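You operate a simulated robot arm through the tools that you are given. There is no shell and no other tool. Be economical: measure what you need, move in short steps, check, and stop when the job is done.

You are at the controls of a simulated two-armed robot. One attempt, no reset.

TASK
Get the filler ready for the order card on its top.
Fine: drip tray in, switch on, display zeroed, dial as ordered, the bag on the filler's table in the fork with its tap in the steel tray.

The check looks at the end state, three seconds after you hand in, the way a careful person would. Anything else that was tipped, shoved, dropped, spilled or broken makes it a failure.

THE ROBOT
Two 6-joint arms with two-finger parallel grippers on one trunk, on a base that drives. Base frame: it is fixed to the floor where the robot stands at the start and does not move with it; the origin is under the middle of the robot, x ahead of it, y to its left, z up. Units: m, rad, N and s.
The left shoulder is at the start at [0.07, 0.166, 1.38], the right one opposite. With the tool pointing down near the work surface each hand reaches from about 0.68 to 0.86 m from the robot's upright axis, wherever it stands, measured 20 degrees to its own side. Places, roughly: drip tray [1, 0.1, 0.9]; filler switch [0.7, 0.4, 0.9]; steel tray [1.1, 0.6, 0.9]; filler head [1.2, 0.1, 1.1]; white filler key [1.3, 0.2, 1.1]; bag order card [1.25, 0.5, 1.25]. Payload 3.91 kg a hand.
The tool frame of a hand sits at the grasp point between the pads (the TCP): z along the fingers, y along the line on which they close. The tips reach 0.03 m beyond it. Largest opening 0.11 m; finger width 0.02, thickness 0.01; the body of the gripper, 0.048 by 0.112 m, starts 0.055 m behind the TCP.
Orientation is that of the tool frame in the base frame, as a unit quaternion [x, y, z, w]. With the fingers straight down and closing along the base's y, the tool's x points along the base's -x, its y along +y and its z along -z.

THE INTERFACE
- The arms move only by the tool step_arm. It takes "left_rows", "right_rows" or both (then of equal length, played together; a hand with none holds still); each is a list that holds one entry, the list of rows, each a list of 7 numbers: the shift along the base's x, y, z in units of 25 mm (1.0 is 25 mm), then the turn, a rotation vector about the base's x, y, z in units of 4 degrees (1.0 is 4 degrees), then the gripper command, from -1 (fully open) to 1 (shut), values between in proportion. In form: [[[dx, dy, dz, ax, ay, az, fingers], ...]]. A call has 1 to 20 rows; each row shifts and turns the commanded pose from where the row before left it. A call with a number of a shift or a turn outside -1 to 1 is refused whole. A row lasts 0.2 s, in which the tool goes at most 0.05 m and 0.15 rad; a call with a longer step from one row to the next is refused whole, and so is a gripper value outside its range. A pose out of reach is approached as far as the arm can. The call stops where the force on the tool passes 40 N (or 10 N more than at its start, if that is more) or the arm is blocked; 0.2 s more then pass. Each finger travels about 0.108 m/s and halts on what it meets, pressing with about 43 N; the grip force reading is that of the motor and also rises with nothing between the fingers. The clock runs only during rows and for 0.2 s after the last one: add rows that do not move to give the fingers time. The reply holds the time, the measured pose of the TCP, the force on the tool along the base axes, the opening and the grip force, in the units named above and with some noise.
- Cameras (640 x 400 px; columns grow to the right, rows downward): "scene" is now at [0.1357, 0.0208, 1.6086]; the picture's right is [0.24, -0.97, 0.00], its down [-0.56, -0.14, -0.82] and it looks along [0.80, 0.20, -0.57] (base axes); focal length 256 px, centre (320, 200). "left" rides on the left gripper at [0.077, -0.007, -0.115] in its tool frame; the picture's right is [0.09, 1.00, 0.00], its down [-0.80, 0.07, -0.59] and it looks along [-0.59, 0.05, 0.80] (tool axes); focal length 270 px, centre (320, 200). "right" rides on the right gripper at [0.077, 0.007, -0.115] in its tool frame; the picture's right is [-0.09, 1.00, 0.00], its down [-0.80, -0.07, -0.59] and it looks along [-0.59, -0.05, 0.80] (tool axes); focal length 270 px, centre (320, 200). There is no depth. A picture from a camera that has moved, and an enlarged one, comes with that camera's place and axes in the base frame and with its lens.
- snapshot(camera): a new picture of that camera. It takes no simulated time.
- lift_body(by): slides the trunk up (or, below 0, down) by that many m; the arms and the scene camera ride with it, the base frame stays. It gives what a move gives, with no picture.
- steer(legs): drives the robot by 1 to 6 legs, each [ahead, left, turn to the left] in m, m and rad, along the robot's own axes; the way and the turn of a leg run together, so that a leg with both is an arc; at most 1.5 m and 3.142 rad a leg. The arms and the cameras ride along, it lands a little off, and it stops where it bumps. It gives what a move gives.
- head_to(pan, tilt): turns the head with the scene camera to pan (to the left, within 1.501 rad either way) and tilt (down, from -0.506 to 1.204), counted from straight ahead of the robot. It gives what a move gives.
- close_up(camera, box): a new picture of the part [left, top, right, bottom] of that camera's present view, enlarged. It takes no simulated time.
- job_done(): hands the job in; it is judged then, once.

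Work in short steps. Places have to be worked out from the pictures, the camera data and where the tool is seen: move nearer, look again, correct. Check each grasp and each placing, and mend what went wrong. You have 120 turns and 92 pictures in all, those below and enlarged ones among them. Open the grippers and draw the arms clear of the work before you hand the job in, unless the task says otherwise; then end with one line.

The tools are called after "Emit:" as name(argument=value, ...) on one line, values as JSON. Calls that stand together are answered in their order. step_arm: Moves the arms, as the interface text tells. Its arguments: {"type":"object","properties":{"left_rows":{"type":"array","items":{"type":"array","items":{"type":"array","items":{"type":"number"}}}},"right_rows":{"type":"array","items":{"type":"array","items":{"type":"array","items":{"type":"number"}}}}},"required":[]} The other tools are called the same way: lift_body (by) slides the trunk up or down; steer (legs) drives the base; head_to (pan, tilt) turns the head that bears the scene camera; snapshot (camera) takes a picture; close_up (camera, box) takes an enlarged picture of a part of a camera's view; job_done () hands the job in.

At the start:

```text
t: 0.0
left_tool_pos: [0.5168, 0.4601, 1.2744]
left_ee_rot: [0.0, 1.0, 0.001, 0.0]
left_ft_force: [-0.3, 0.1, 0.0]
left_width: 0.1104
left_grip_force: 0.1
right_tool_pos: [0.6771, -0.143, 0.9991]
right_ee_rot: [0.001, 1.0, 0.0, 0.0]
right_ft_force: [-0.2, 0.5, 0.1]
right_width: 0.1103
right_grip_force: 0.1
trunk travel left (down, up): [-0.875, 0.065]
robot x, y, heading: [0.0029, -0.0018, -0.004]
head pan, tilt: [0.244, 0.609]
```

scene: 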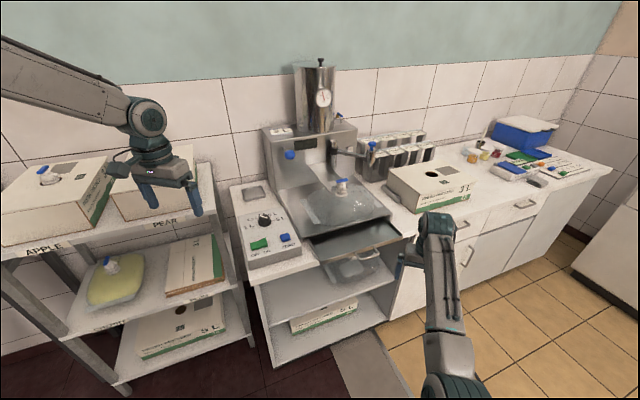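
right: 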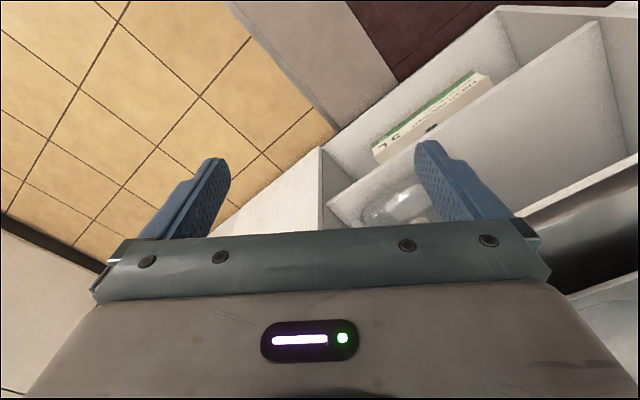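
left: 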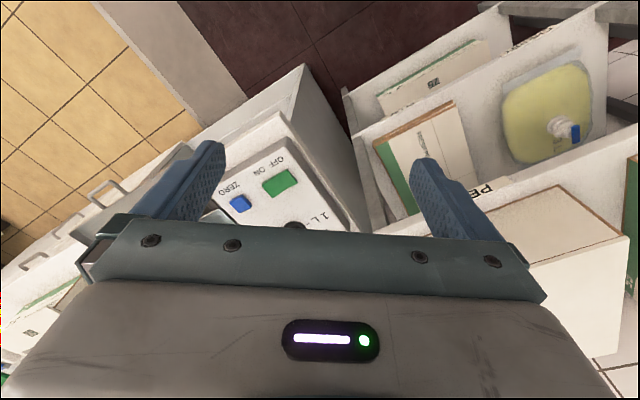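

I start by enlarging the filler, its order card and the panel.

Emit:
close_up(camera="scene", box=[230, 110, 390, 210])

Emit:
close_up(camera="scene", box=[220, 170, 420, 295])

Emit:
close_up(camera="scene", box=[0, 140, 240, 290])

```text
4.00 times, centred on (310, 160) of scene
camera zoom: at [0.1357, 0.0208, 1.6086], right [0.24, -0.97, 0.0], down [-0.56, -0.14, -0.82], along [0.8, 0.2, -0.57], focal length 1023 px, centre (360, 360)
```

zoom: 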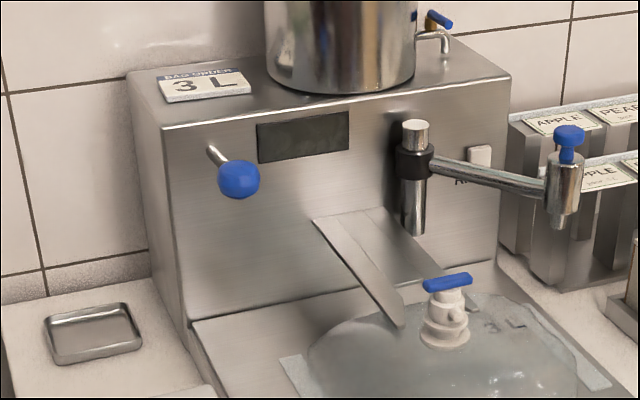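

```text
3.20 times, centred on (320, 232) of scene
camera zoom: at [0.1357, 0.0208, 1.6086], right [0.24, -0.97, 0.0], down [-0.56, -0.14, -0.82], along [0.8, 0.2, -0.57], focal length 818 px, centre (320, 96)
```

zoom: 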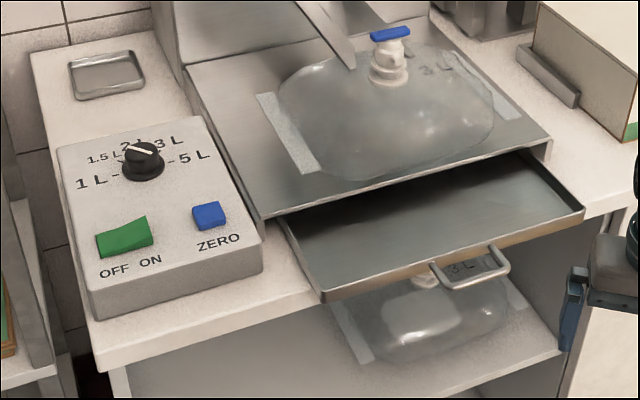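

```text
2.67 times, centred on (120, 215) of scene
camera zoom: at [0.1357, 0.0208, 1.6086], right [0.24, -0.97, 0.0], down [-0.56, -0.14, -0.82], along [0.8, 0.2, -0.57], focal length 682 px, centre (853, 160)
```

zoom: 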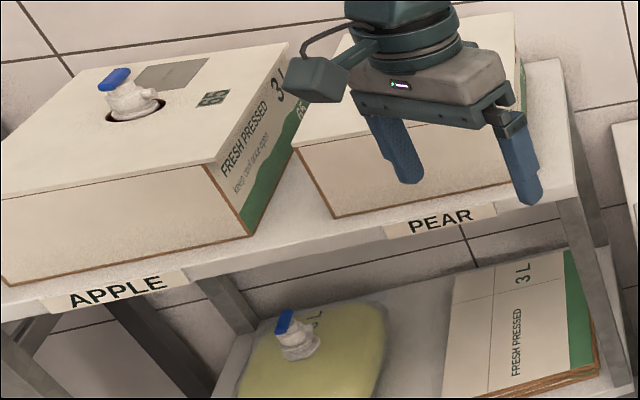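

The card reads 3 L; I look closer at both bags, the fork and the dial.

Emit:
close_up(camera="scene", box=[296, 160, 376, 210])

Emit:
close_up(camera="scene", box=[320, 240, 400, 290])

Emit:
close_up(camera="scene", box=[236, 204, 300, 264])

```text
8.00 times, centred on (336, 185) of scene
camera zoom: at [0.1357, 0.0208, 1.6086], right [0.24, -0.97, 0.0], down [-0.56, -0.14, -0.82], along [0.8, 0.2, -0.57], focal length 2045 px, centre (192, 320)
```

zoom: 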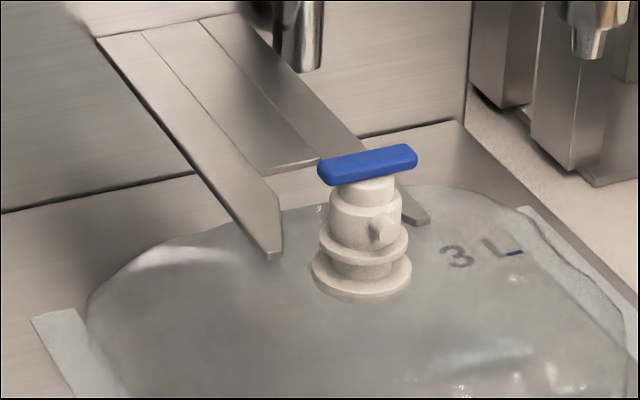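

```text
8.00 times, centred on (360, 265) of scene
camera zoom: at [0.1357, 0.0208, 1.6086], right [0.24, -0.97, 0.0], down [-0.56, -0.14, -0.82], along [0.8, 0.2, -0.57], focal length 2045 px, centre (0, -320)
```

zoom: 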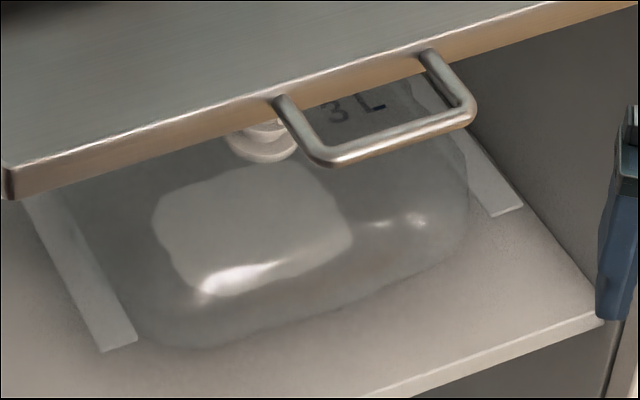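

```text
6.67 times, centred on (268, 234) of scene
camera zoom: at [0.1357, 0.0208, 1.6086], right [0.24, -0.97, 0.0], down [-0.56, -0.14, -0.82], along [0.8, 0.2, -0.57], focal length 1704 px, centre (667, -27)
```

zoom: 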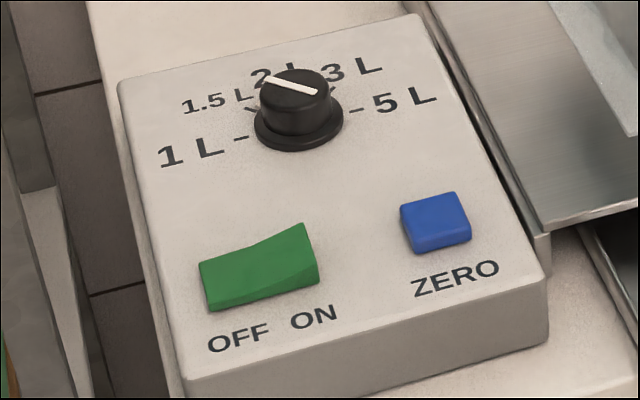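

The 3 L bag lies on the table with its neck short of the fork, and the dial is not at 3 L. The counter runs at a yaw of about 0.634 rad, so I raise the right hand before squaring up to it.

Emit:
step_arm(right_rows=[[[0, 0, 1, 0, 0, 0, 1], [0, 0, 1, 0, 0, 0, 1], [0, 0, 1, 0, 0, 0, 1], [0, 0, 1, 0, 0, 0, 1], [0, 0, 1, 0, 0, 0, 1], [0, 0, 1, 0, 0, 0, 1], [0, 0, 1, 0, 0, 0, 1], [0, 0, 1, 0, 0, 0, 1]]])

Emit:
steer(legs=[[0.2, -0.34, 0], [0, 0, 0.638]])

Emit:
head_to(pan=0.15, tilt=0.7)

Emit:
snapshot(camera="scene")

```text
t: 1.8
left_tool_pos: [0.5162, 0.4609, 1.2738]
left_ee_rot: [0.0, 1.0, 0.0, 0.001]
left_ft_force: [-0.8, 0.3, -0.1]
left_width: 0.11
left_grip_force: 0.1
right_tool_pos: [0.7572, -0.1267, 1.133]
right_ee_rot: [0.0, 1.0, 0.001, -0.001]
right_ft_force: [-0.9, -0.6, 0.7]
right_width: 0.0002
right_grip_force: 37.7
right hand out of reach, approached as far as the arm can: row 2, 3, 4, 5, 6, 7, 8
trunk travel left (down, up): [-0.875, 0.065]
robot x, y, heading: [0.0008, -0.0003, 0.0]
head pan, tilt: [0.244, 0.609]
```

```text
t: 6.0
left_tool_pos: [0.3334, 0.3424, 1.2735]
left_ee_rot: [-0.314, 0.949, 0.001, 0.0]
left_ft_force: [0.2, 1.3, 0.6]
left_width: 0.1099
left_grip_force: 0.1
right_tool_pos: [0.878, 0.014, 1.1322]
right_ee_rot: [-0.314, 0.949, 0.001, 0.002]
right_ft_force: [0.1, 0.1, 0.4]
right_width: 0.0
right_grip_force: 38.1
trunk travel left (down, up): [-0.875, 0.065]
robot x, y, heading: [0.1936, -0.3355, 0.642]
head pan, tilt: [0.244, 0.609]
```

```text
t: 6.6
left_tool_pos: [0.3342, 0.3427, 1.2738]
left_ee_rot: [-0.314, 0.95, -0.001, 0.0]
left_ft_force: [0.3, -0.1, 1.4]
left_width: 0.1098
left_grip_force: 0.1
right_tool_pos: [0.8772, 0.0152, 1.1334]
right_ee_rot: [-0.315, 0.949, 0.001, 0.001]
right_ft_force: [0.5, 0.1, 0.3]
right_width: 0.0002
right_grip_force: 37.8
trunk travel left (down, up): [-0.875, 0.065]
robot x, y, heading: [0.1915, -0.3337, 0.644]
head pan, tilt: [0.15, 0.7]
```

```text
82 pictures are left
camera scene: at [0.2944, -0.246, 1.6007], right [0.71, -0.7, 0.0], down [-0.45, -0.46, -0.77], along [0.54, 0.54, -0.64], focal length 256 px, centre (320, 200)
```

scene: 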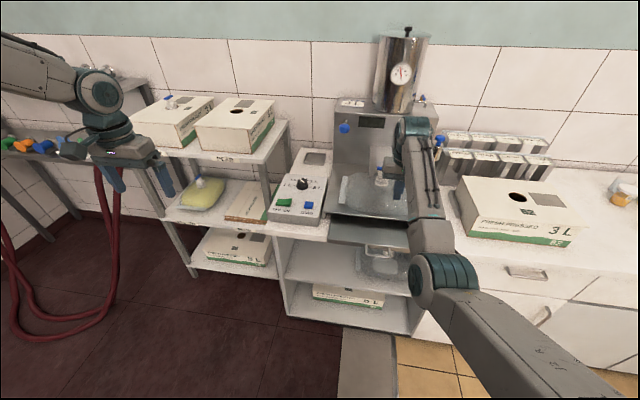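

The right hand slid outward as it rose, so I back off a little. Then I can lower it in front of the drip tray's handle and push the tray home.

Emit:
steer(legs=[[-0.1, 0, -0.008]])

Emit:
snapshot(camera="right")

Emit:
close_up(camera="scene", box=[260, 140, 460, 265])

```text
t: 7.8
left_tool_pos: [0.2669, 0.2872, 1.2702]
left_ee_rot: [-0.31, 0.951, -0.001, -0.004]
left_ft_force: [-0.1, 0.1, -0.6]
left_width: 0.1099
left_grip_force: 0.1
right_tool_pos: [0.8061, -0.046, 1.1293]
right_ee_rot: [-0.309, 0.951, -0.001, -0.002]
right_ft_force: [-0.7, 0.6, 0.2]
right_width: 0.0002
right_grip_force: 37.9
trunk travel left (down, up): [-0.875, 0.065]
robot x, y, heading: [0.1114, -0.3955, 0.632]
head pan, tilt: [0.15, 0.7]
```

```text
81 pictures are left
camera right: at [0.7396, -0.0844, 1.2437], right [-0.52, 0.86, 0.0], down [0.69, 0.42, 0.59], along [0.51, 0.3, -0.81], focal length 270 px, centre (320, 200)
```

right: 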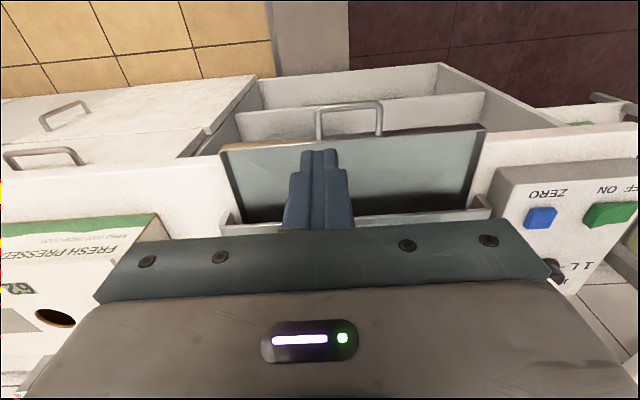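

```text
3.20 times, centred on (360, 202) of scene
camera zoom: at [0.2225, -0.2995, 1.5997], right [0.7, -0.71, 0.0], down [-0.46, -0.46, -0.76], along [0.54, 0.54, -0.65], focal length 818 px, centre (192, 192)
```

zoom: 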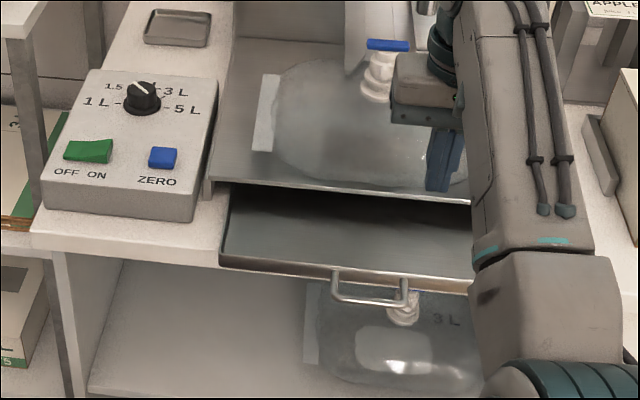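

From the wrist view the handle bar sits near n=0.65, s=0.48 in filler axes. I lower the shut fingers just in front of it.

Emit:
step_arm(right_rows=[[[-0.4, 0.044, -0.92, 0, 0, 0, 1], [-0.4, 0.044, -0.92, 0, 0, 0, 1], [-0.4, 0.044, -0.92, 0, 0, 0, 1], [-0.4, 0.044, -0.92, 0, 0, 0, 1], [-0.4, 0.044, -0.92, 0, 0, 0, 1], [0, 0, -0.92, 0, 0, 0, 1], [0, 0, -0.92, 0, 0, 0, 1], [0, 0, -0.92, 0, 0, 0, 1], [0, 0, -0.92, 0, 0, 0, 1], [0, 0, -0.92, 0, 0, 0, 1]]])

Emit:
snapshot(camera="right")

Emit:
close_up(camera="scene", box=[260, 140, 460, 265])

```text
t: 10.0
left_tool_pos: [0.261, 0.2822, 1.2737]
left_ee_rot: [-0.31, 0.951, 0.0, 0.0]
left_ft_force: [-0.5, 0.5, 0.2]
left_width: 0.1101
left_grip_force: 0.0
right_tool_pos: [0.7508, -0.0446, 0.9049]
right_ee_rot: [-0.31, 0.951, 0.0, 0.001]
right_ft_force: [0.0, 0.4, -0.2]
right_width: 0.0
right_grip_force: 38.0
trunk travel left (down, up): [-0.875, 0.065]
robot x, y, heading: [0.1136, -0.3918, 0.632]
head pan, tilt: [0.15, 0.7]
```

```text
79 pictures are left
camera right: at [0.684, -0.0831, 1.0181], right [-0.52, 0.86, 0.0], down [0.69, 0.41, 0.6], along [0.51, 0.31, -0.8], focal length 270 px, centre (320, 200)
```

right: 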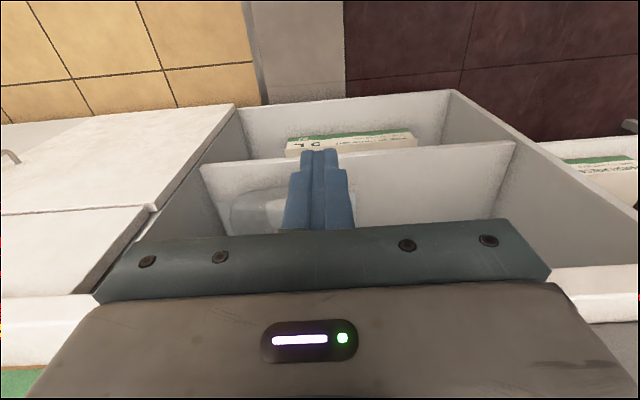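

```text
3.20 times, centred on (360, 202) of scene
camera zoom: at [0.2157, -0.3052, 1.6008], right [0.7, -0.71, 0.0], down [-0.46, -0.45, -0.76], along [0.54, 0.54, -0.64], focal length 818 px, centre (192, 192)
```

zoom: 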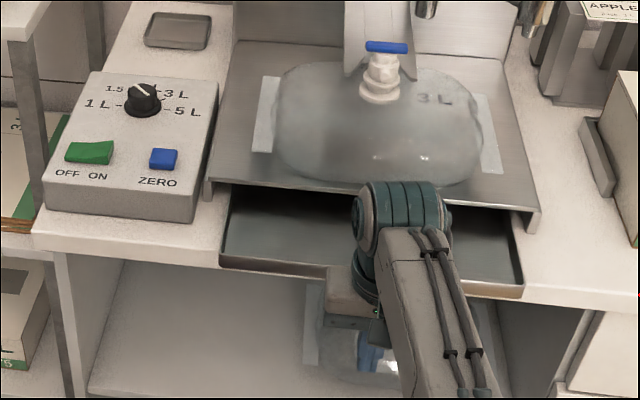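

The fingers hang clear in front of the handle at its middle. I push along the filler's depth in small rows until the tray stops.

Emit:
step_arm(right_rows=[[[0.645, 0.474, 0, 0, 0, 0, 1], [0.645, 0.474, 0, 0, 0, 0, 1], [0.4, 0.296, 0, 0, 0, 0, 1], [0.4, 0.296, 0, 0, 0, 0, 1], [0.4, 0.296, 0, 0, 0, 0, 1], [0.4, 0.296, 0, 0, 0, 0, 1], [0.4, 0.296, 0, 0, 0, 0, 1], [0.4, 0.296, 0, 0, 0, 0, 1], [0.4, 0.296, 0, 0, 0, 0, 1], [0.4, 0.296, 0, 0, 0, 0, 1], [0.4, 0.296, 0, 0, 0, 0, 1]]])

Emit:
close_up(camera="scene", box=[260, 140, 460, 265])

```text
t: 12.4
left_tool_pos: [0.2619, 0.2825, 1.2732]
left_ee_rot: [-0.31, 0.951, 0.0, 0.0]
left_ft_force: [-0.5, 0.7, -0.7]
left_width: 0.1098
left_grip_force: 0.1
right_tool_pos: [0.8044, -0.0198, 0.9168]
right_ee_rot: [-0.31, 0.951, 0.0, 0.0]
right_ft_force: [-1.0, -0.4, 0.3]
right_width: 0.0
right_grip_force: 37.7
right hand out of reach, approached as far as the arm can: row 4, 5, 6, 7, 8, 9, 10, 11
trunk travel left (down, up): [-0.875, 0.065]
robot x, y, heading: [0.1154, -0.3938, 0.633]
head pan, tilt: [0.15, 0.7]
```

```text
3.20 times, centred on (360, 202) of scene
camera zoom: at [0.2155, -0.305, 1.6007], right [0.7, -0.71, 0.0], down [-0.46, -0.45, -0.76], along [0.54, 0.54, -0.64], focal length 818 px, centre (192, 192)
```

zoom: 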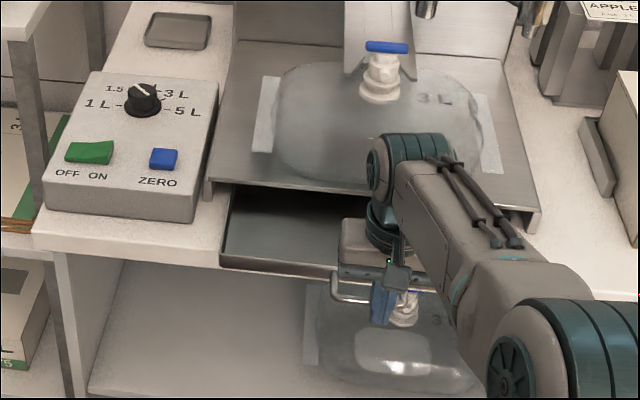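

The arm is at its reach limit, with the fingers against the handle. I push the rest by driving ahead gently.

Emit:
steer(legs=[[0.07, 0, 0]])

Emit:
close_up(camera="scene", box=[260, 140, 460, 265])

```text
t: 13.4
left_tool_pos: [0.3102, 0.3176, 1.2786]
left_ee_rot: [-0.31, 0.951, 0.0, 0.003]
left_ft_force: [-0.2, 0.0, 0.7]
left_width: 0.1099
left_grip_force: 0.2
right_tool_pos: [0.856, 0.0177, 0.9242]
right_ee_rot: [-0.31, 0.951, 0.001, 0.005]
right_ft_force: [-0.3, -0.1, 0.3]
right_width: 0.0001
right_grip_force: 38.1
trunk travel left (down, up): [-0.875, 0.065]
robot x, y, heading: [0.1691, -0.3502, 0.631]
head pan, tilt: [0.15, 0.7]
```

```text
3.20 times, centred on (360, 202) of scene
camera zoom: at [0.2621, -0.2715, 1.6019], right [0.7, -0.71, 0.0], down [-0.45, -0.45, -0.77], along [0.55, 0.54, -0.64], focal length 818 px, centre (192, 192)
```

zoom: 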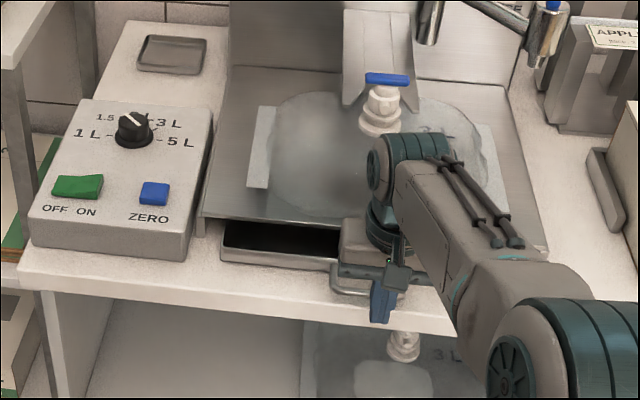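

The tray is sliding in. The hand has drifted up a bit, so I bring it back and lower it for a safer hold on the bar, then push on.

Emit:
step_arm(right_rows=[[[-0.4, -0.3, -0.5, 0, 0, 0, 1], [0, 0, -0.6, 0, 0, 0, 1], [0, 0, 0, 0, 0, 0, 1]]])

Emit:
steer(legs=[[0.045, 0, 0]])

Emit:
close_up(camera="scene", box=[260, 140, 460, 265])

```text
t: 14.2
left_tool_pos: [0.318, 0.3238, 1.2739]
left_ee_rot: [-0.31, 0.951, 0.0, 0.0]
left_ft_force: [0.6, 0.1, 0.0]
left_width: 0.11
left_grip_force: 0.2
right_tool_pos: [0.8526, 0.0144, 0.8907]
right_ee_rot: [-0.31, 0.951, 0.0, 0.0]
right_ft_force: [0.5, 0.1, -0.5]
right_width: 0.0
right_grip_force: 37.6
trunk travel left (down, up): [-0.875, 0.065]
robot x, y, heading: [0.1698, -0.3536, 0.631]
head pan, tilt: [0.15, 0.7]
```

```text
t: 15.1
left_tool_pos: [0.3413, 0.3407, 1.2755]
left_ee_rot: [-0.31, 0.951, 0.0, 0.002]
left_ft_force: [0.1, 0.8, 0.8]
left_width: 0.11
left_grip_force: 0.1
right_tool_pos: [0.873, 0.029, 0.8936]
right_ee_rot: [-0.31, 0.951, -0.005, -0.011]
right_ft_force: [-3.5, -3.6, 2.0]
right_width: 0.0001
right_grip_force: 37.4
trunk travel left (down, up): [-0.875, 0.065]
robot x, y, heading: [0.1964, -0.3323, 0.629]
head pan, tilt: [0.15, 0.7]
stopped in leg 1: the force on the tool passed its limit (the readings are from after the stop); the commanded pose is now the measured one
```

```text
3.20 times, centred on (360, 202) of scene
camera zoom: at [0.2946, -0.2474, 1.6012], right [0.7, -0.71, 0.0], down [-0.46, -0.45, -0.77], along [0.55, 0.54, -0.64], focal length 818 px, centre (192, 192)
```

zoom: 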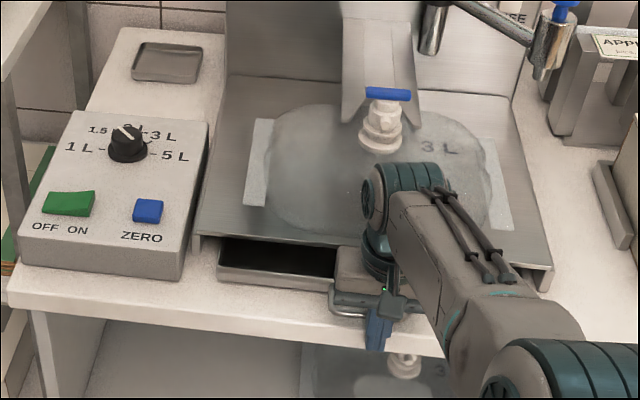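

The push stopped on force. I look with the wrist camera to see whether the tray is fully home, and press once more with the arm.

Emit:
step_arm(right_rows=[[[0.3, 0.22, 0, 0, 0, 0, 1], [0.3, 0.22, 0, 0, 0, 0, 1], [0.3, 0.22, 0, 0, 0, 0, 1], [0.3, 0.22, 0, 0, 0, 0, 1]]])

Emit:
snapshot(camera="right")

```text
t: 15.9
left_tool_pos: [0.3421, 0.3429, 1.2754]
left_ee_rot: [-0.31, 0.951, 0.0, 0.001]
left_ft_force: [0.1, -0.2, 0.1]
left_width: 0.1099
left_grip_force: 0.0
right_tool_pos: [0.872, 0.0294, 0.8943]
right_ee_rot: [-0.311, 0.95, -0.004, -0.019]
right_ft_force: [-7.5, -1.0, 3.2]
right_width: 0.0
right_grip_force: 38.0
right hand out of reach, approached as far as the arm can: row 1, 2, 3
trunk travel left (down, up): [-0.875, 0.065]
robot x, y, heading: [0.1973, -0.3336, 0.631]
head pan, tilt: [0.15, 0.7]
stopped in row 3 (right hand): the force on the tool passed its limit (the readings are from after the stop); the commanded pose is now the measured one
```

```text
74 pictures are left
camera right: at [0.8101, -0.0075, 1.0116], right [-0.52, 0.85, 0.0], down [0.71, 0.43, 0.56], along [0.48, 0.29, -0.83], focal length 270 px, centre (320, 200)
```

right: 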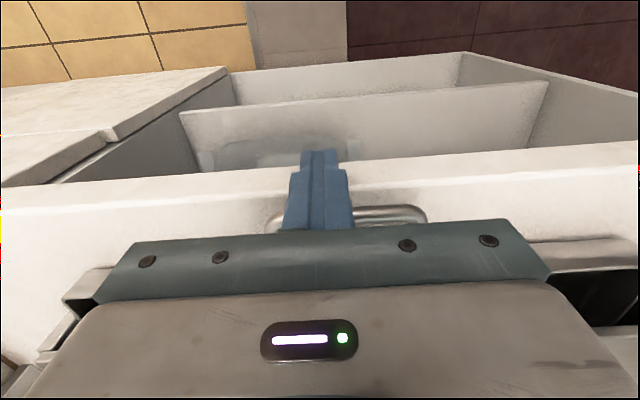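

Triangulating puts the counter top at about z 0.857, so the fingertips may be catching its edge. I lift the hand clear to see how far in the tray is.

Emit:
step_arm(right_rows=[[[-1, -0.74, 0.3, 0, 0, 0, 1], [-1, -0.74, 0.6, 0, 0, 0, 1], [0, 0, 1, 0, 0, 0, 1], [0, 0, 1, 0, 0, 0, 1], [0.6, -0.8, 1, 0, 0, 0, 1], [0.6, -0.8, 1, 0, 0, 0, 1], [0.6, -0.8, 1, 0, 0, 0, 1]]])

Emit:
close_up(camera="scene", box=[260, 120, 460, 245])

Emit:
snapshot(camera="right")

```text
t: 17.5
left_tool_pos: [0.3434, 0.3442, 1.2737]
left_ee_rot: [-0.31, 0.951, 0.0, -0.001]
left_ft_force: [0.8, 0.8, -0.9]
left_width: 0.11
left_grip_force: 0.1
right_tool_pos: [0.8719, -0.0658, 1.0365]
right_ee_rot: [-0.311, 0.95, -0.004, -0.018]
right_ft_force: [0.9, 0.5, -0.3]
right_width: 0.0
right_grip_force: 37.8
right hand out of reach, approached as far as the arm can: row 7
trunk travel left (down, up): [-0.875, 0.065]
robot x, y, heading: [0.1982, -0.3339, 0.627]
head pan, tilt: [0.15, 0.7]
```

```text
3.20 times, centred on (360, 182) of scene
camera zoom: at [0.3, -0.2442, 1.6006], right [0.7, -0.71, 0.0], down [-0.46, -0.45, -0.76], along [0.54, 0.54, -0.64], focal length 818 px, centre (192, 256)
```

zoom: 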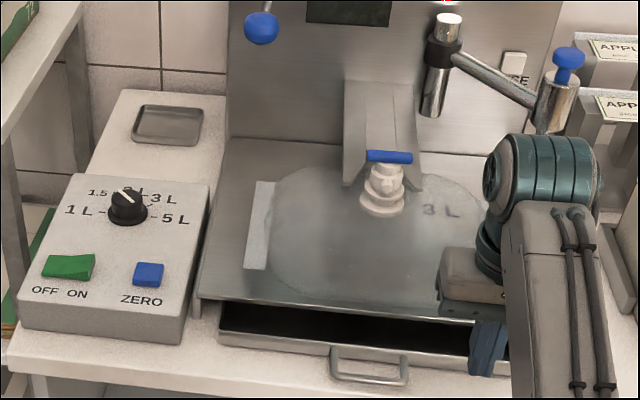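

```text
72 pictures are left
camera right: at [0.8095, -0.1023, 1.1533], right [-0.52, 0.85, 0.0], down [0.71, 0.43, 0.56], along [0.48, 0.29, -0.83], focal length 270 px, centre (320, 200)
```

right: 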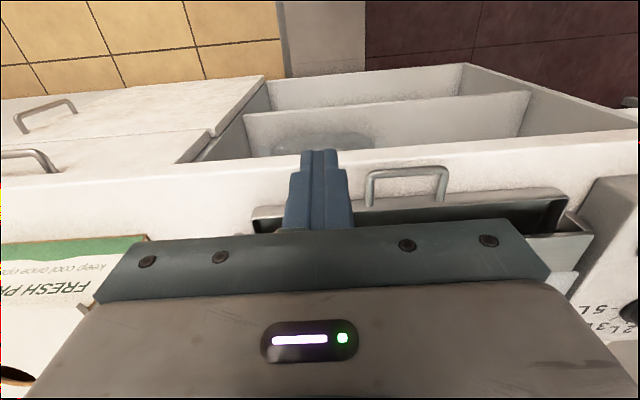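

The tray still sticks out about 3 cm and its handle bar is at z≈0.888, n≈0.742. I drive up slightly, then come down before the bar with the tips above the counter.

Emit:
steer(legs=[[0.05, 0, 0.005]])

Emit:
step_arm(right_rows=[[[-0.64, 0.64, -0.2, 0.16, -0.49, 0, 1], [-0.64, 0.64, -0.2, 0, 0, 0, 1], [-0.64, 0.64, -1, 0, 0, 0, 1], [-0.64, 0.64, -1, 0, 0, 0, 1], [0, 0, -1, 0, 0, 0, 1], [0, 0, -1, 0, 0, 0, 1], [0, 0, -0.6, 0, 0, 0, 1], [0, 0, 0, 0, 0, 0, 1]]])

Emit:
snapshot(camera="right")

```text
t: 18.4
left_tool_pos: [0.3705, 0.3672, 1.2788]
left_ee_rot: [-0.313, 0.95, 0.002, 0.004]
left_ft_force: [0.2, -0.5, 0.5]
left_width: 0.1098
left_grip_force: 0.1
right_tool_pos: [0.9031, -0.0364, 1.0426]
right_ee_rot: [-0.314, 0.949, -0.003, -0.013]
right_ft_force: [-0.8, -0.7, 0.1]
right_width: 0.0002
right_grip_force: 37.9
trunk travel left (down, up): [-0.875, 0.065]
robot x, y, heading: [0.2393, -0.3034, 0.641]
head pan, tilt: [0.15, 0.7]
```

```text
t: 20.2
left_tool_pos: [0.3788, 0.3732, 1.274]
left_ee_rot: [-0.313, 0.95, 0.001, 0.0]
left_ft_force: [-0.4, -0.2, 0.2]
left_width: 0.1101
left_grip_force: 0.1
right_tool_pos: [0.8449, 0.033, 0.9107]
right_ee_rot: [-0.313, 0.95, -0.004, 0.001]
right_ft_force: [0.5, 0.5, 1.2]
right_width: 0.0001
right_grip_force: 37.6
trunk travel left (down, up): [-0.875, 0.065]
robot x, y, heading: [0.2404, -0.3046, 0.635]
head pan, tilt: [0.15, 0.7]
```

```text
71 pictures are left
camera right: at [0.7784, -0.0065, 1.0253], right [-0.52, 0.85, -0.01], down [0.68, 0.43, 0.59], along [0.51, 0.3, -0.8], focal length 270 px, centre (320, 200)
```

right: 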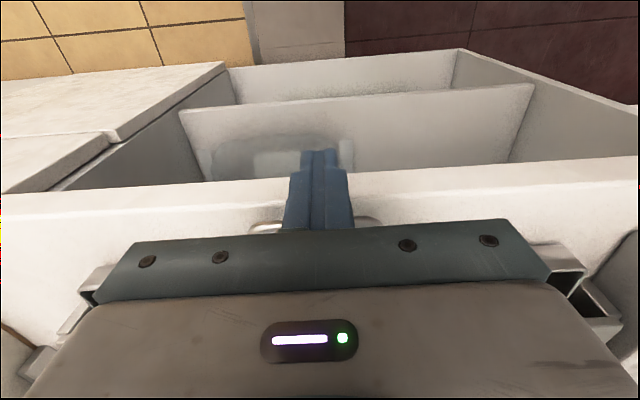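

The fingers are centred in front of the bar. I lower 1 cm and push about 6.5 cm in small rows.

Emit:
step_arm(right_rows=[[[0, 0, -0.4, 0, 0, 0, 1], [0.32, 0.237, 0, 0, 0, 0, 1], [0.32, 0.237, 0, 0, 0, 0, 1], [0.32, 0.237, 0, 0, 0, 0, 1], [0.32, 0.237, 0, 0, 0, 0, 1], [0.32, 0.237, 0, 0, 0, 0, 1], [0.32, 0.237, 0, 0, 0, 0, 1], [0.32, 0.237, 0, 0, 0, 0, 1]]])

Emit:
close_up(camera="scene", box=[260, 140, 460, 265])

```text
t: 21.3
left_tool_pos: [0.3741, 0.369, 1.2758]
left_ee_rot: [-0.312, 0.95, 0.001, 0.003]
left_ft_force: [0.2, 0.1, 0.4]
left_width: 0.11
left_grip_force: 0.1
right_tool_pos: [0.8609, 0.0442, 0.9016]
right_ee_rot: [-0.314, 0.949, -0.008, -0.007]
right_ft_force: [-22.4, -20.7, 23.9]
right_width: 0.0001
right_grip_force: 37.5
trunk travel left (down, up): [-0.875, 0.065]
robot x, y, heading: [0.2377, -0.3045, 0.632]
head pan, tilt: [0.15, 0.7]
stopped in row 5 (right hand): the force on the tool passed its limit (the readings are from after the stop); the commanded pose is now the measured one
```

```text
3.20 times, centred on (360, 202) of scene
camera zoom: at [0.3302, -0.2203, 1.6021], right [0.71, -0.71, 0.0], down [-0.45, -0.45, -0.77], along [0.54, 0.54, -0.64], focal length 818 px, centre (192, 192)
```

zoom: 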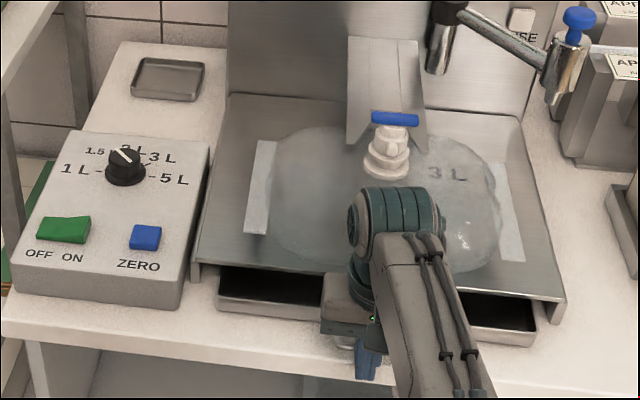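

It stops again at the same n with an upward force, so the tips are probably catching the counter edge. I retreat and open the fingers to straddle the handle, so they push on the tray's front wall, whose top is at z≈0.907.

Emit:
step_arm(right_rows=[[[-0.6, -0.45, 0.1, 0, 0, 0, 1], [0, 0.1, 0.6, 0.1, -0.2, 0, -1], [0, 0, 0, 0, 0, 0, -1], [0, 0, 0, 0, 0, 0, -1], [0, 0, 0, 0, 0, 0, -1]]])

Emit:
steer(legs=[[0.03, 0, 0]])

Emit:
snapshot(camera="right")

```text
t: 22.5
left_tool_pos: [0.3786, 0.372, 1.2733]
left_ee_rot: [-0.313, 0.95, 0.0, 0.0]
left_ft_force: [0.1, 0.2, 0.2]
left_width: 0.1098
left_grip_force: 0.1
right_tool_pos: [0.8512, 0.0396, 0.913]
right_ee_rot: [-0.314, 0.95, -0.007, -0.001]
right_ft_force: [-0.1, -0.4, -0.3]
right_width: 0.11
right_grip_force: 0.1
trunk travel left (down, up): [-0.875, 0.065]
robot x, y, heading: [0.238, -0.3011, 0.632]
head pan, tilt: [0.15, 0.7]
```

```text
t: 23.4
left_tool_pos: [0.3978, 0.3883, 1.2753]
left_ee_rot: [-0.313, 0.95, 0.0, 0.002]
left_ft_force: [-0.7, 0.2, -0.4]
left_width: 0.1101
left_grip_force: 0.0
right_tool_pos: [0.8721, 0.0556, 0.9156]
right_ee_rot: [-0.314, 0.949, -0.006, 0.003]
right_ft_force: [-1.7, 0.5, 0.2]
right_width: 0.1098
right_grip_force: 0.0
trunk travel left (down, up): [-0.875, 0.065]
robot x, y, heading: [0.262, -0.2874, 0.638]
head pan, tilt: [0.15, 0.7]
```

```text
69 pictures are left
camera right: at [0.8053, 0.0174, 1.0303], right [-0.52, 0.85, -0.01], down [0.68, 0.43, 0.59], along [0.51, 0.3, -0.8], focal length 270 px, centre (320, 200)
```

right: 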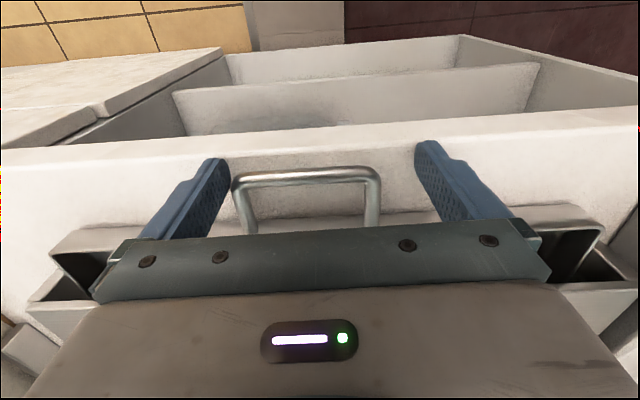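

The fingers straddle the handle well. I push forward onto the front wall.

Emit:
step_arm(right_rows=[[[0.32, 0.237, 0, 0, 0, 0, -1], [0.32, 0.237, 0, 0, 0, 0, -1], [0.32, 0.237, 0, 0, 0, 0, -1], [0.32, 0.237, 0, 0, 0, 0, -1], [0.32, 0.237, 0, 0, 0, 0, -1], [0.32, 0.237, 0, 0, 0, 0, -1], [0.32, 0.237, 0, 0, 0, 0, -1]]])

Emit:
close_up(camera="scene", box=[260, 140, 460, 265])

Emit:
snapshot(camera="right")

```text
t: 24.9
left_tool_pos: [0.4031, 0.3903, 1.2733]
left_ee_rot: [-0.313, 0.95, 0.0, 0.0]
left_ft_force: [0.0, 0.1, 0.0]
left_width: 0.1101
left_grip_force: 0.0
right_tool_pos: [0.9308, 0.0977, 0.9126]
right_ee_rot: [-0.314, 0.949, -0.007, -0.001]
right_ft_force: [2.6, -1.1, -0.2]
right_width: 0.1102
right_grip_force: 0.1
trunk travel left (down, up): [-0.875, 0.065]
robot x, y, heading: [0.2627, -0.2844, 0.636]
head pan, tilt: [0.15, 0.7]
```

```text
3.20 times, centred on (360, 202) of scene
camera zoom: at [0.3619, -0.1967, 1.6007], right [0.71, -0.71, 0.0], down [-0.46, -0.46, -0.76], along [0.54, 0.54, -0.64], focal length 818 px, centre (192, 192)
```

zoom: 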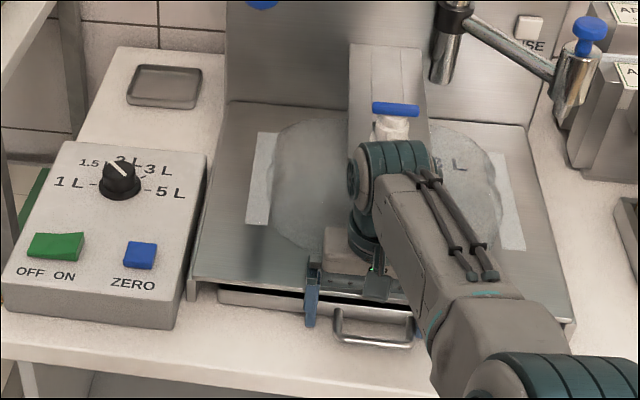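

```text
67 pictures are left
camera right: at [0.8642, 0.0605, 1.0282], right [-0.52, 0.85, -0.01], down [0.68, 0.43, 0.59], along [0.51, 0.3, -0.81], focal length 270 px, centre (320, 200)
```

right: 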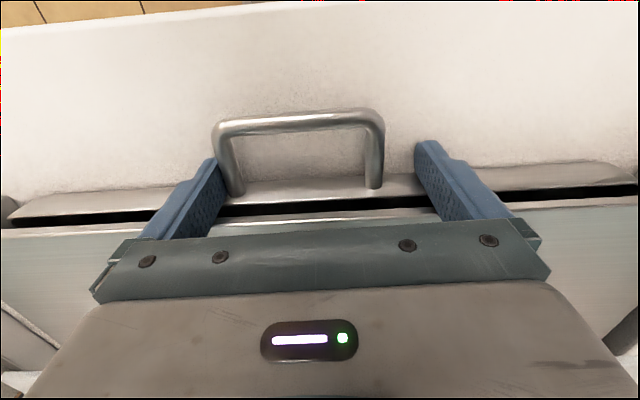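

The tray moved in about 4 cm and a thin gap remains. I push on until it stops.

Emit:
step_arm(right_rows=[[[0.2, 0.148, 0, 0, 0, 0, -1], [0.2, 0.148, 0, 0, 0, 0, -1], [0.2, 0.148, 0, 0, 0, 0, -1], [0.2, 0.148, 0, 0, 0, 0, -1], [0.2, 0.148, 0, 0, 0, 0, -1]]])

Emit:
snapshot(camera="right")

```text
t: 26.1
left_tool_pos: [0.3988, 0.3895, 1.2748]
left_ee_rot: [-0.313, 0.95, -0.001, 0.001]
left_ft_force: [0.2, 0.5, 0.2]
left_width: 0.1102
left_grip_force: 0.0
right_tool_pos: [0.9326, 0.0963, 0.9143]
right_ee_rot: [-0.314, 0.95, -0.007, -0.003]
right_ft_force: [-30.8, -14.7, -18.7]
right_width: 0.1068
right_grip_force: 0.0
right hand out of reach, approached as far as the arm can: row 2, 3, 4, 5
trunk travel left (down, up): [-0.875, 0.065]
robot x, y, heading: [0.2644, -0.284, 0.638]
head pan, tilt: [0.15, 0.7]
```

```text
66 pictures are left
camera right: at [0.8662, 0.0596, 1.0294], right [-0.52, 0.85, -0.01], down [0.69, 0.43, 0.59], along [0.51, 0.3, -0.81], focal length 270 px, centre (320, 200)
```

right: 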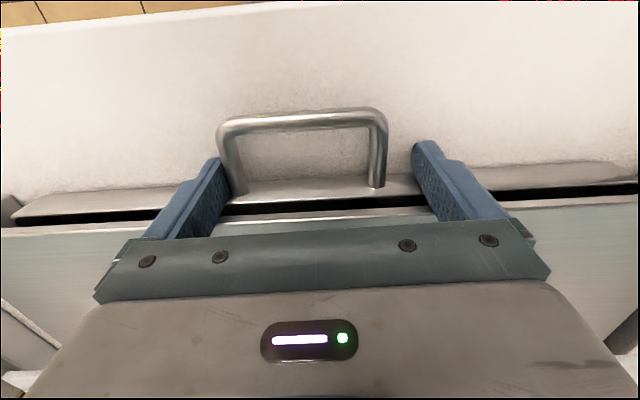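

Firm resistance now, and the lip works out flush under the table's front edge, so the tray is home. I withdraw the right hand back and up, then look.

Emit:
step_arm(right_rows=[[[-0.6, -0.45, 0, 0, 0, 0, -1], [-0.6, -0.45, 0, 0, 0, 0, -1], [-0.6, -0.45, 0, 0, 0, 0, -1], [0, 0, 1, 0, 0, 0, -1], [0, 0, 1, 0, 0, 0, -1], [0.3, -0.4, 1, 0, 0, 0, 1], [0.6, -0.8, 1, 0, 0, 0, 1], [0.6, -0.8, 1, 0, 0, 0, 1], [0.6, -0.8, 1, 0, 0, 0, 1], [0.6, -0.8, 0, 0, 0, 0, 1], [0.6, -0.8, 0, 0, 0, 0, 1]]])

Emit:
close_up(camera="scene", box=[250, 100, 450, 225])

Emit:
close_up(camera="scene", box=[256, 172, 336, 242])

```text
t: 28.6
left_tool_pos: [0.4033, 0.3893, 1.274]
left_ee_rot: [-0.314, 0.949, 0.0, 0.0]
left_ft_force: [-0.2, 0.3, 0.4]
left_width: 0.1101
left_grip_force: 0.0
right_tool_pos: [0.9784, -0.0438, 1.0624]
right_ee_rot: [-0.315, 0.949, -0.007, -0.001]
right_ft_force: [1.0, -0.2, -0.4]
right_width: 0.0001
right_grip_force: 37.9
right hand out of reach, approached as far as the arm can: row 10
trunk travel left (down, up): [-0.875, 0.065]
robot x, y, heading: [0.2609, -0.2855, 0.64]
head pan, tilt: [0.15, 0.7]
```

```text
3.20 times, centred on (350, 162) of scene
camera zoom: at [0.3628, -0.1982, 1.6007], right [0.71, -0.71, 0.0], down [-0.46, -0.46, -0.76], along [0.54, 0.54, -0.64], focal length 818 px, centre (224, 320)
```

zoom: 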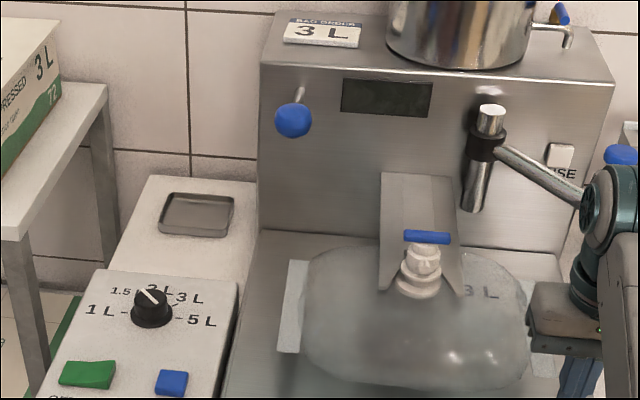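

```text
5.71 times, centred on (296, 207) of scene
camera zoom: at [0.3628, -0.1982, 1.6007], right [0.71, -0.71, 0.0], down [-0.46, -0.46, -0.76], along [0.54, 0.54, -0.64], focal length 1461 px, centre (457, 160)
```

zoom: 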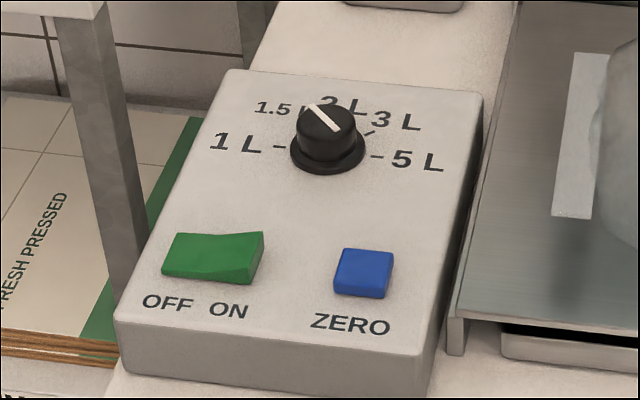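

The tray is in and the display is still dark. The dial pointer looks to be at 1.5 L, so it needs about 90° clockwise. First I bring the shut left hand over the switch's ON half at about (0.749, 0.386).

Emit:
step_arm(left_rows=[[[1, 0, 0, 0, 0, 0, 1], [1, 0, 0, 0, 0, 0, 1], [1, 0, 0, 0, 0, 0, 1], [1, 0, -0.5, 0, 0, 0, 1], [1, 0, -0.5, 0, 0, 0, 1], [1, 0, -0.5, 0, 0, 0, 1], [1, 0, -1, 0, 0, 0, 1], [1, 0, -1, 0, 0, 0, 1], [1, 0, -1, 0, 0, 0, 1], [1, 0, -1, 0, 0, 0, 1], [1, 0, -1, 0, 0, 0, 1], [1, 0, -1, 0, 0, 0, 1], [1, 0, -1, 0, 0, 0, 1], [0.8, -0.1, 0, 0, 0, 0, 1], [0, 0, 0, 0, 0, 0, 1]]])

Emit:
snapshot(camera="left")

```text
t: 31.8
left_tool_pos: [0.4422, 0.437, 1.0682]
left_ee_rot: [-0.314, 0.95, -0.001, 0.001]
left_ft_force: [0.1, 0.2, 0.0]
left_width: 0.0
left_grip_force: 37.7
left hand out of reach, approached as far as the arm can: row 2, 3, 4, 5, 6, 7, 8, 9, 10, 11, 12, 13, 14
right_tool_pos: [0.9774, -0.0441, 1.0624]
right_ee_rot: [-0.314, 0.949, -0.006, 0.0]
right_ft_force: [-0.5, 0.1, 0.2]
right_width: 0.0002
right_grip_force: 38.1
trunk travel left (down, up): [-0.875, 0.065]
robot x, y, heading: [0.2605, -0.2866, 0.635]
head pan, tilt: [0.15, 0.7]
```

```text
63 pictures are left
camera left: at [0.3853, 0.3854, 1.183], right [-0.66, 0.75, 0.0], down [0.6, 0.53, 0.59], along [0.45, 0.39, -0.8], focal length 270 px, centre (320, 200)
```

left: 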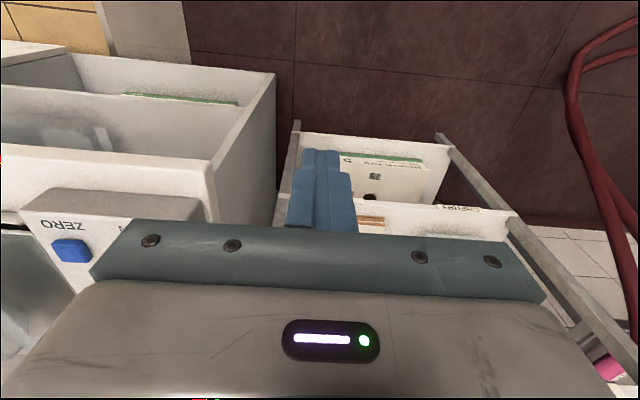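

The arm stayed at its reach edge on the way. Now that it is lower, I move it across towards the switch again.

Emit:
step_arm(left_rows=[[[0.8, -0.3, 0, 0, 0, 0, 1], [0.8, -0.3, 0, 0, 0, 0, 1], [0.9, -0.2, 0, 0, 0, 0, 1], [0.9, -0.2, 0, 0, 0, 0, 1], [1, -0.2, 0, 0, 0, 0, 1], [1, -0.1, 0, 0, 0, 0, 1], [1, -0.1, 0, 0, 0, 0, 1], [1, -0.1, 0, 0, 0, 0, 1], [1, -0.1, 0, 0, 0, 0, 1], [1, -0.1, 0, 0, 0, 0, 1], [1, -0.1, 0, 0, 0, 0, 1], [1, -0.1, 0, 0, 0, 0, 1], [0.9, -0.1, 0, 0, 0, 0, 1], [0, 0, 0, 0, 0, 0, 1]]])

Emit:
snapshot(camera="left")

```text
t: 34.8
left_tool_pos: [0.4438, 0.4322, 1.0734]
left_ee_rot: [-0.314, 0.949, -0.001, 0.0]
left_ft_force: [0.9, 0.3, 1.3]
left_width: 0.0
left_grip_force: 37.8
left hand out of reach, approached as far as the arm can: row 1, 2, 3, 4, 5, 6, 7, 8, 9, 10, 11, 12, 13
right_tool_pos: [0.9772, -0.0431, 1.0617]
right_ee_rot: [-0.314, 0.949, -0.007, 0.0]
right_ft_force: [0.6, -0.1, -1.5]
right_width: 0.0
right_grip_force: 37.8
trunk travel left (down, up): [-0.875, 0.065]
robot x, y, heading: [0.2614, -0.2855, 0.638]
head pan, tilt: [0.15, 0.7]
```

```text
62 pictures are left
camera left: at [0.3854, 0.3806, 1.188], right [-0.66, 0.75, 0.0], down [0.6, 0.53, 0.59], along [0.45, 0.39, -0.8], focal length 270 px, centre (320, 200)
```

left: 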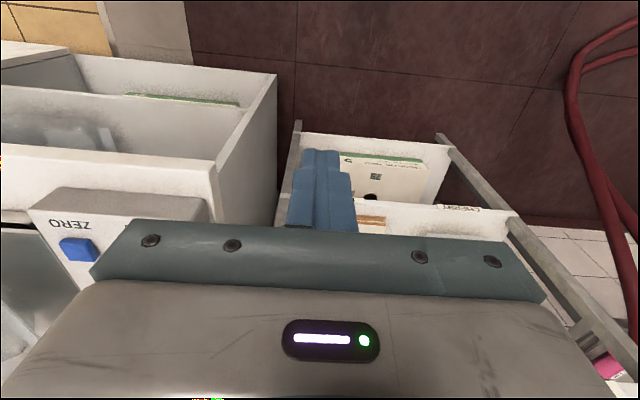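

The left arm is stuck at some limit. I probe with small single-direction moves to learn which direction is free.

Emit:
step_arm(left_rows=[[[0.59, -0.8, 0, 0, 0, 0, 1], [0.59, -0.8, 0, 0, 0, 0, 1], [0.59, -0.8, 0, 0, 0, 0, 1], [0, 0, 0, 0, 0, 0, 1]]])

Emit:
step_arm(left_rows=[[[0, 0, 0.5, 0, 0, 0, 1], [0.4, 0.3, 0.3, 0, 0, 0, 1], [0.4, 0.3, 0.3, 0, 0, 0, 1], [0.4, 0.3, 0.3, 0, 0, 0, 1], [0, 0, 0, 0, 0, 0, 1]]])

Emit:
snapshot(camera="scene")

```text
t: 35.8
left_tool_pos: [0.4356, 0.3837, 1.0811]
left_ee_rot: [-0.313, 0.95, -0.001, 0.001]
left_ft_force: [-0.2, 0.4, -0.5]
left_width: 0.0
left_grip_force: 37.7
left hand out of reach, approached as far as the arm can: row 1, 2, 3
right_tool_pos: [0.9765, -0.0424, 1.061]
right_ee_rot: [-0.314, 0.949, -0.007, -0.001]
right_ft_force: [-0.4, -0.1, 0.1]
right_width: 0.0001
right_grip_force: 37.7
trunk travel left (down, up): [-0.875, 0.065]
robot x, y, heading: [0.2603, -0.2873, 0.637]
head pan, tilt: [0.15, 0.7]
```

```text
t: 37.0
left_tool_pos: [0.4459, 0.4099, 1.1189]
left_ee_rot: [-0.313, 0.95, -0.001, 0.001]
left_ft_force: [0.0, 0.0, -0.1]
left_width: 0.0
left_grip_force: 37.8
left hand out of reach, approached as far as the arm can: row 2, 3, 4
right_tool_pos: [0.9783, -0.0432, 1.0628]
right_ee_rot: [-0.314, 0.95, -0.007, 0.0]
right_ft_force: [-0.2, -0.4, 1.2]
right_width: 0.0
right_grip_force: 38.1
trunk travel left (down, up): [-0.875, 0.065]
robot x, y, heading: [0.2624, -0.2871, 0.635]
head pan, tilt: [0.15, 0.7]
```

```text
61 pictures are left
camera scene: at [0.3614, -0.1971, 1.6007], right [0.71, -0.71, 0.0], down [-0.46, -0.46, -0.76], along [0.54, 0.54, -0.64], focal length 256 px, centre (320, 200)
```

scene: 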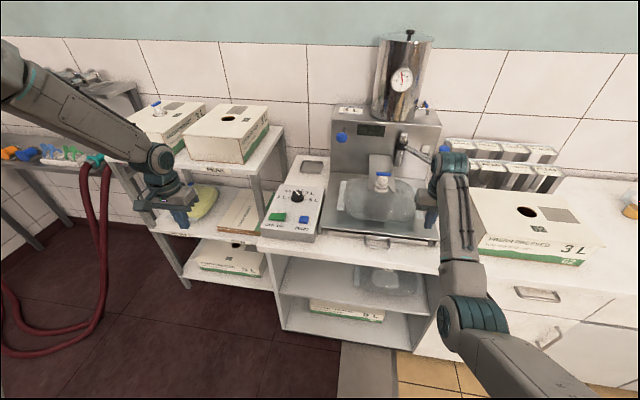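

The left shoulder pan appears to be at its limit in this configuration, so I'll do everything with the right hand. I raise the left hand out of the way, then shift the robot left so the right hand faces the panel.

Emit:
step_arm(left_rows=[[[-0.4, -0.3, 1, 0, 0, 0, 1], [-0.4, -0.3, 1, 0, 0, 0, 1], [-0.4, -0.3, 1, 0, 0, 0, 1], [0, 0, 1, 0, 0, 0, 1], [0, 0, 1, 0, 0, 0, 1], [0, 0, 1, 0, 0, 0, 1], [0, 0, 1, 0, 0, 0, 1]]])

Emit:
steer(legs=[[0, 0.325, 0], [0.05, 0, 0]])

Emit:
snapshot(camera="scene")

Emit:
snapshot(camera="right")

```text
t: 38.5
left_tool_pos: [0.4156, 0.3853, 1.294]
left_ee_rot: [-0.313, 0.95, 0.0, 0.0]
left_ft_force: [-0.3, -0.7, 0.1]
left_width: 0.0
left_grip_force: 37.8
right_tool_pos: [0.9773, -0.0449, 1.0627]
right_ee_rot: [-0.314, 0.949, -0.006, 0.001]
right_ft_force: [0.2, 0.0, 0.4]
right_width: 0.0
right_grip_force: 37.1
trunk travel left (down, up): [-0.875, 0.065]
robot x, y, heading: [0.2597, -0.2853, 0.637]
head pan, tilt: [0.15, 0.7]
```

```text
t: 41.2
left_tool_pos: [0.2553, 0.6686, 1.2991]
left_ee_rot: [-0.312, 0.95, 0.002, 0.005]
left_ft_force: [-0.8, -1.3, 0.2]
left_width: 0.0002
left_grip_force: 37.4
right_tool_pos: [0.8196, 0.2415, 1.0682]
right_ee_rot: [-0.313, 0.95, -0.005, 0.005]
right_ft_force: [-0.1, -0.4, 0.0]
right_width: 0.0
right_grip_force: 38.1
trunk travel left (down, up): [-0.875, 0.065]
robot x, y, heading: [0.1063, 0.0024, 0.633]
head pan, tilt: [0.15, 0.7]
```

```text
60 pictures are left
camera scene: at [0.1979, 0.0844, 1.6022], right [0.71, -0.71, 0.0], down [-0.45, -0.45, -0.77], along [0.55, 0.54, -0.64], focal length 256 px, centre (320, 200)
```

scene: 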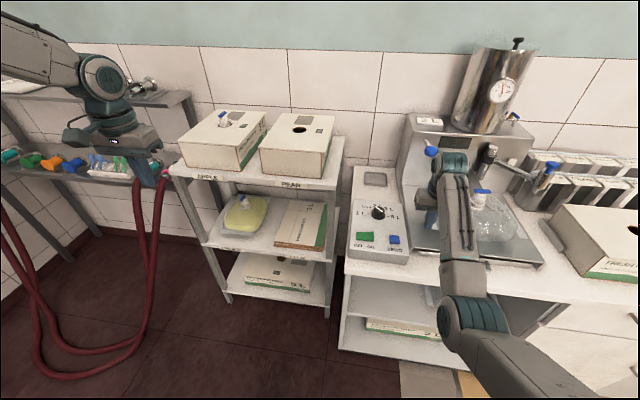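

```text
59 pictures are left
camera right: at [0.7503, 0.2023, 1.1833], right [-0.52, 0.85, -0.01], down [0.68, 0.42, 0.6], along [0.52, 0.31, -0.8], focal length 270 px, centre (320, 200)
```

right: 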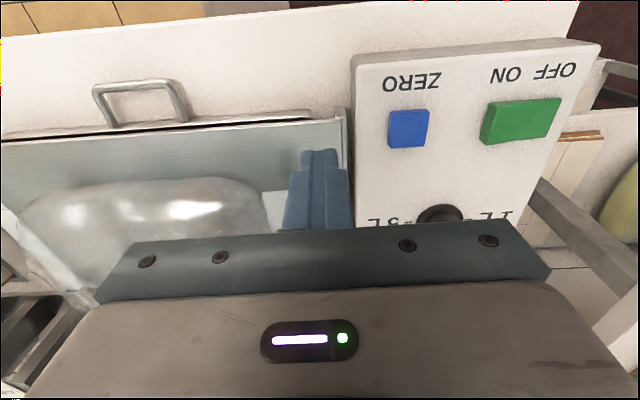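

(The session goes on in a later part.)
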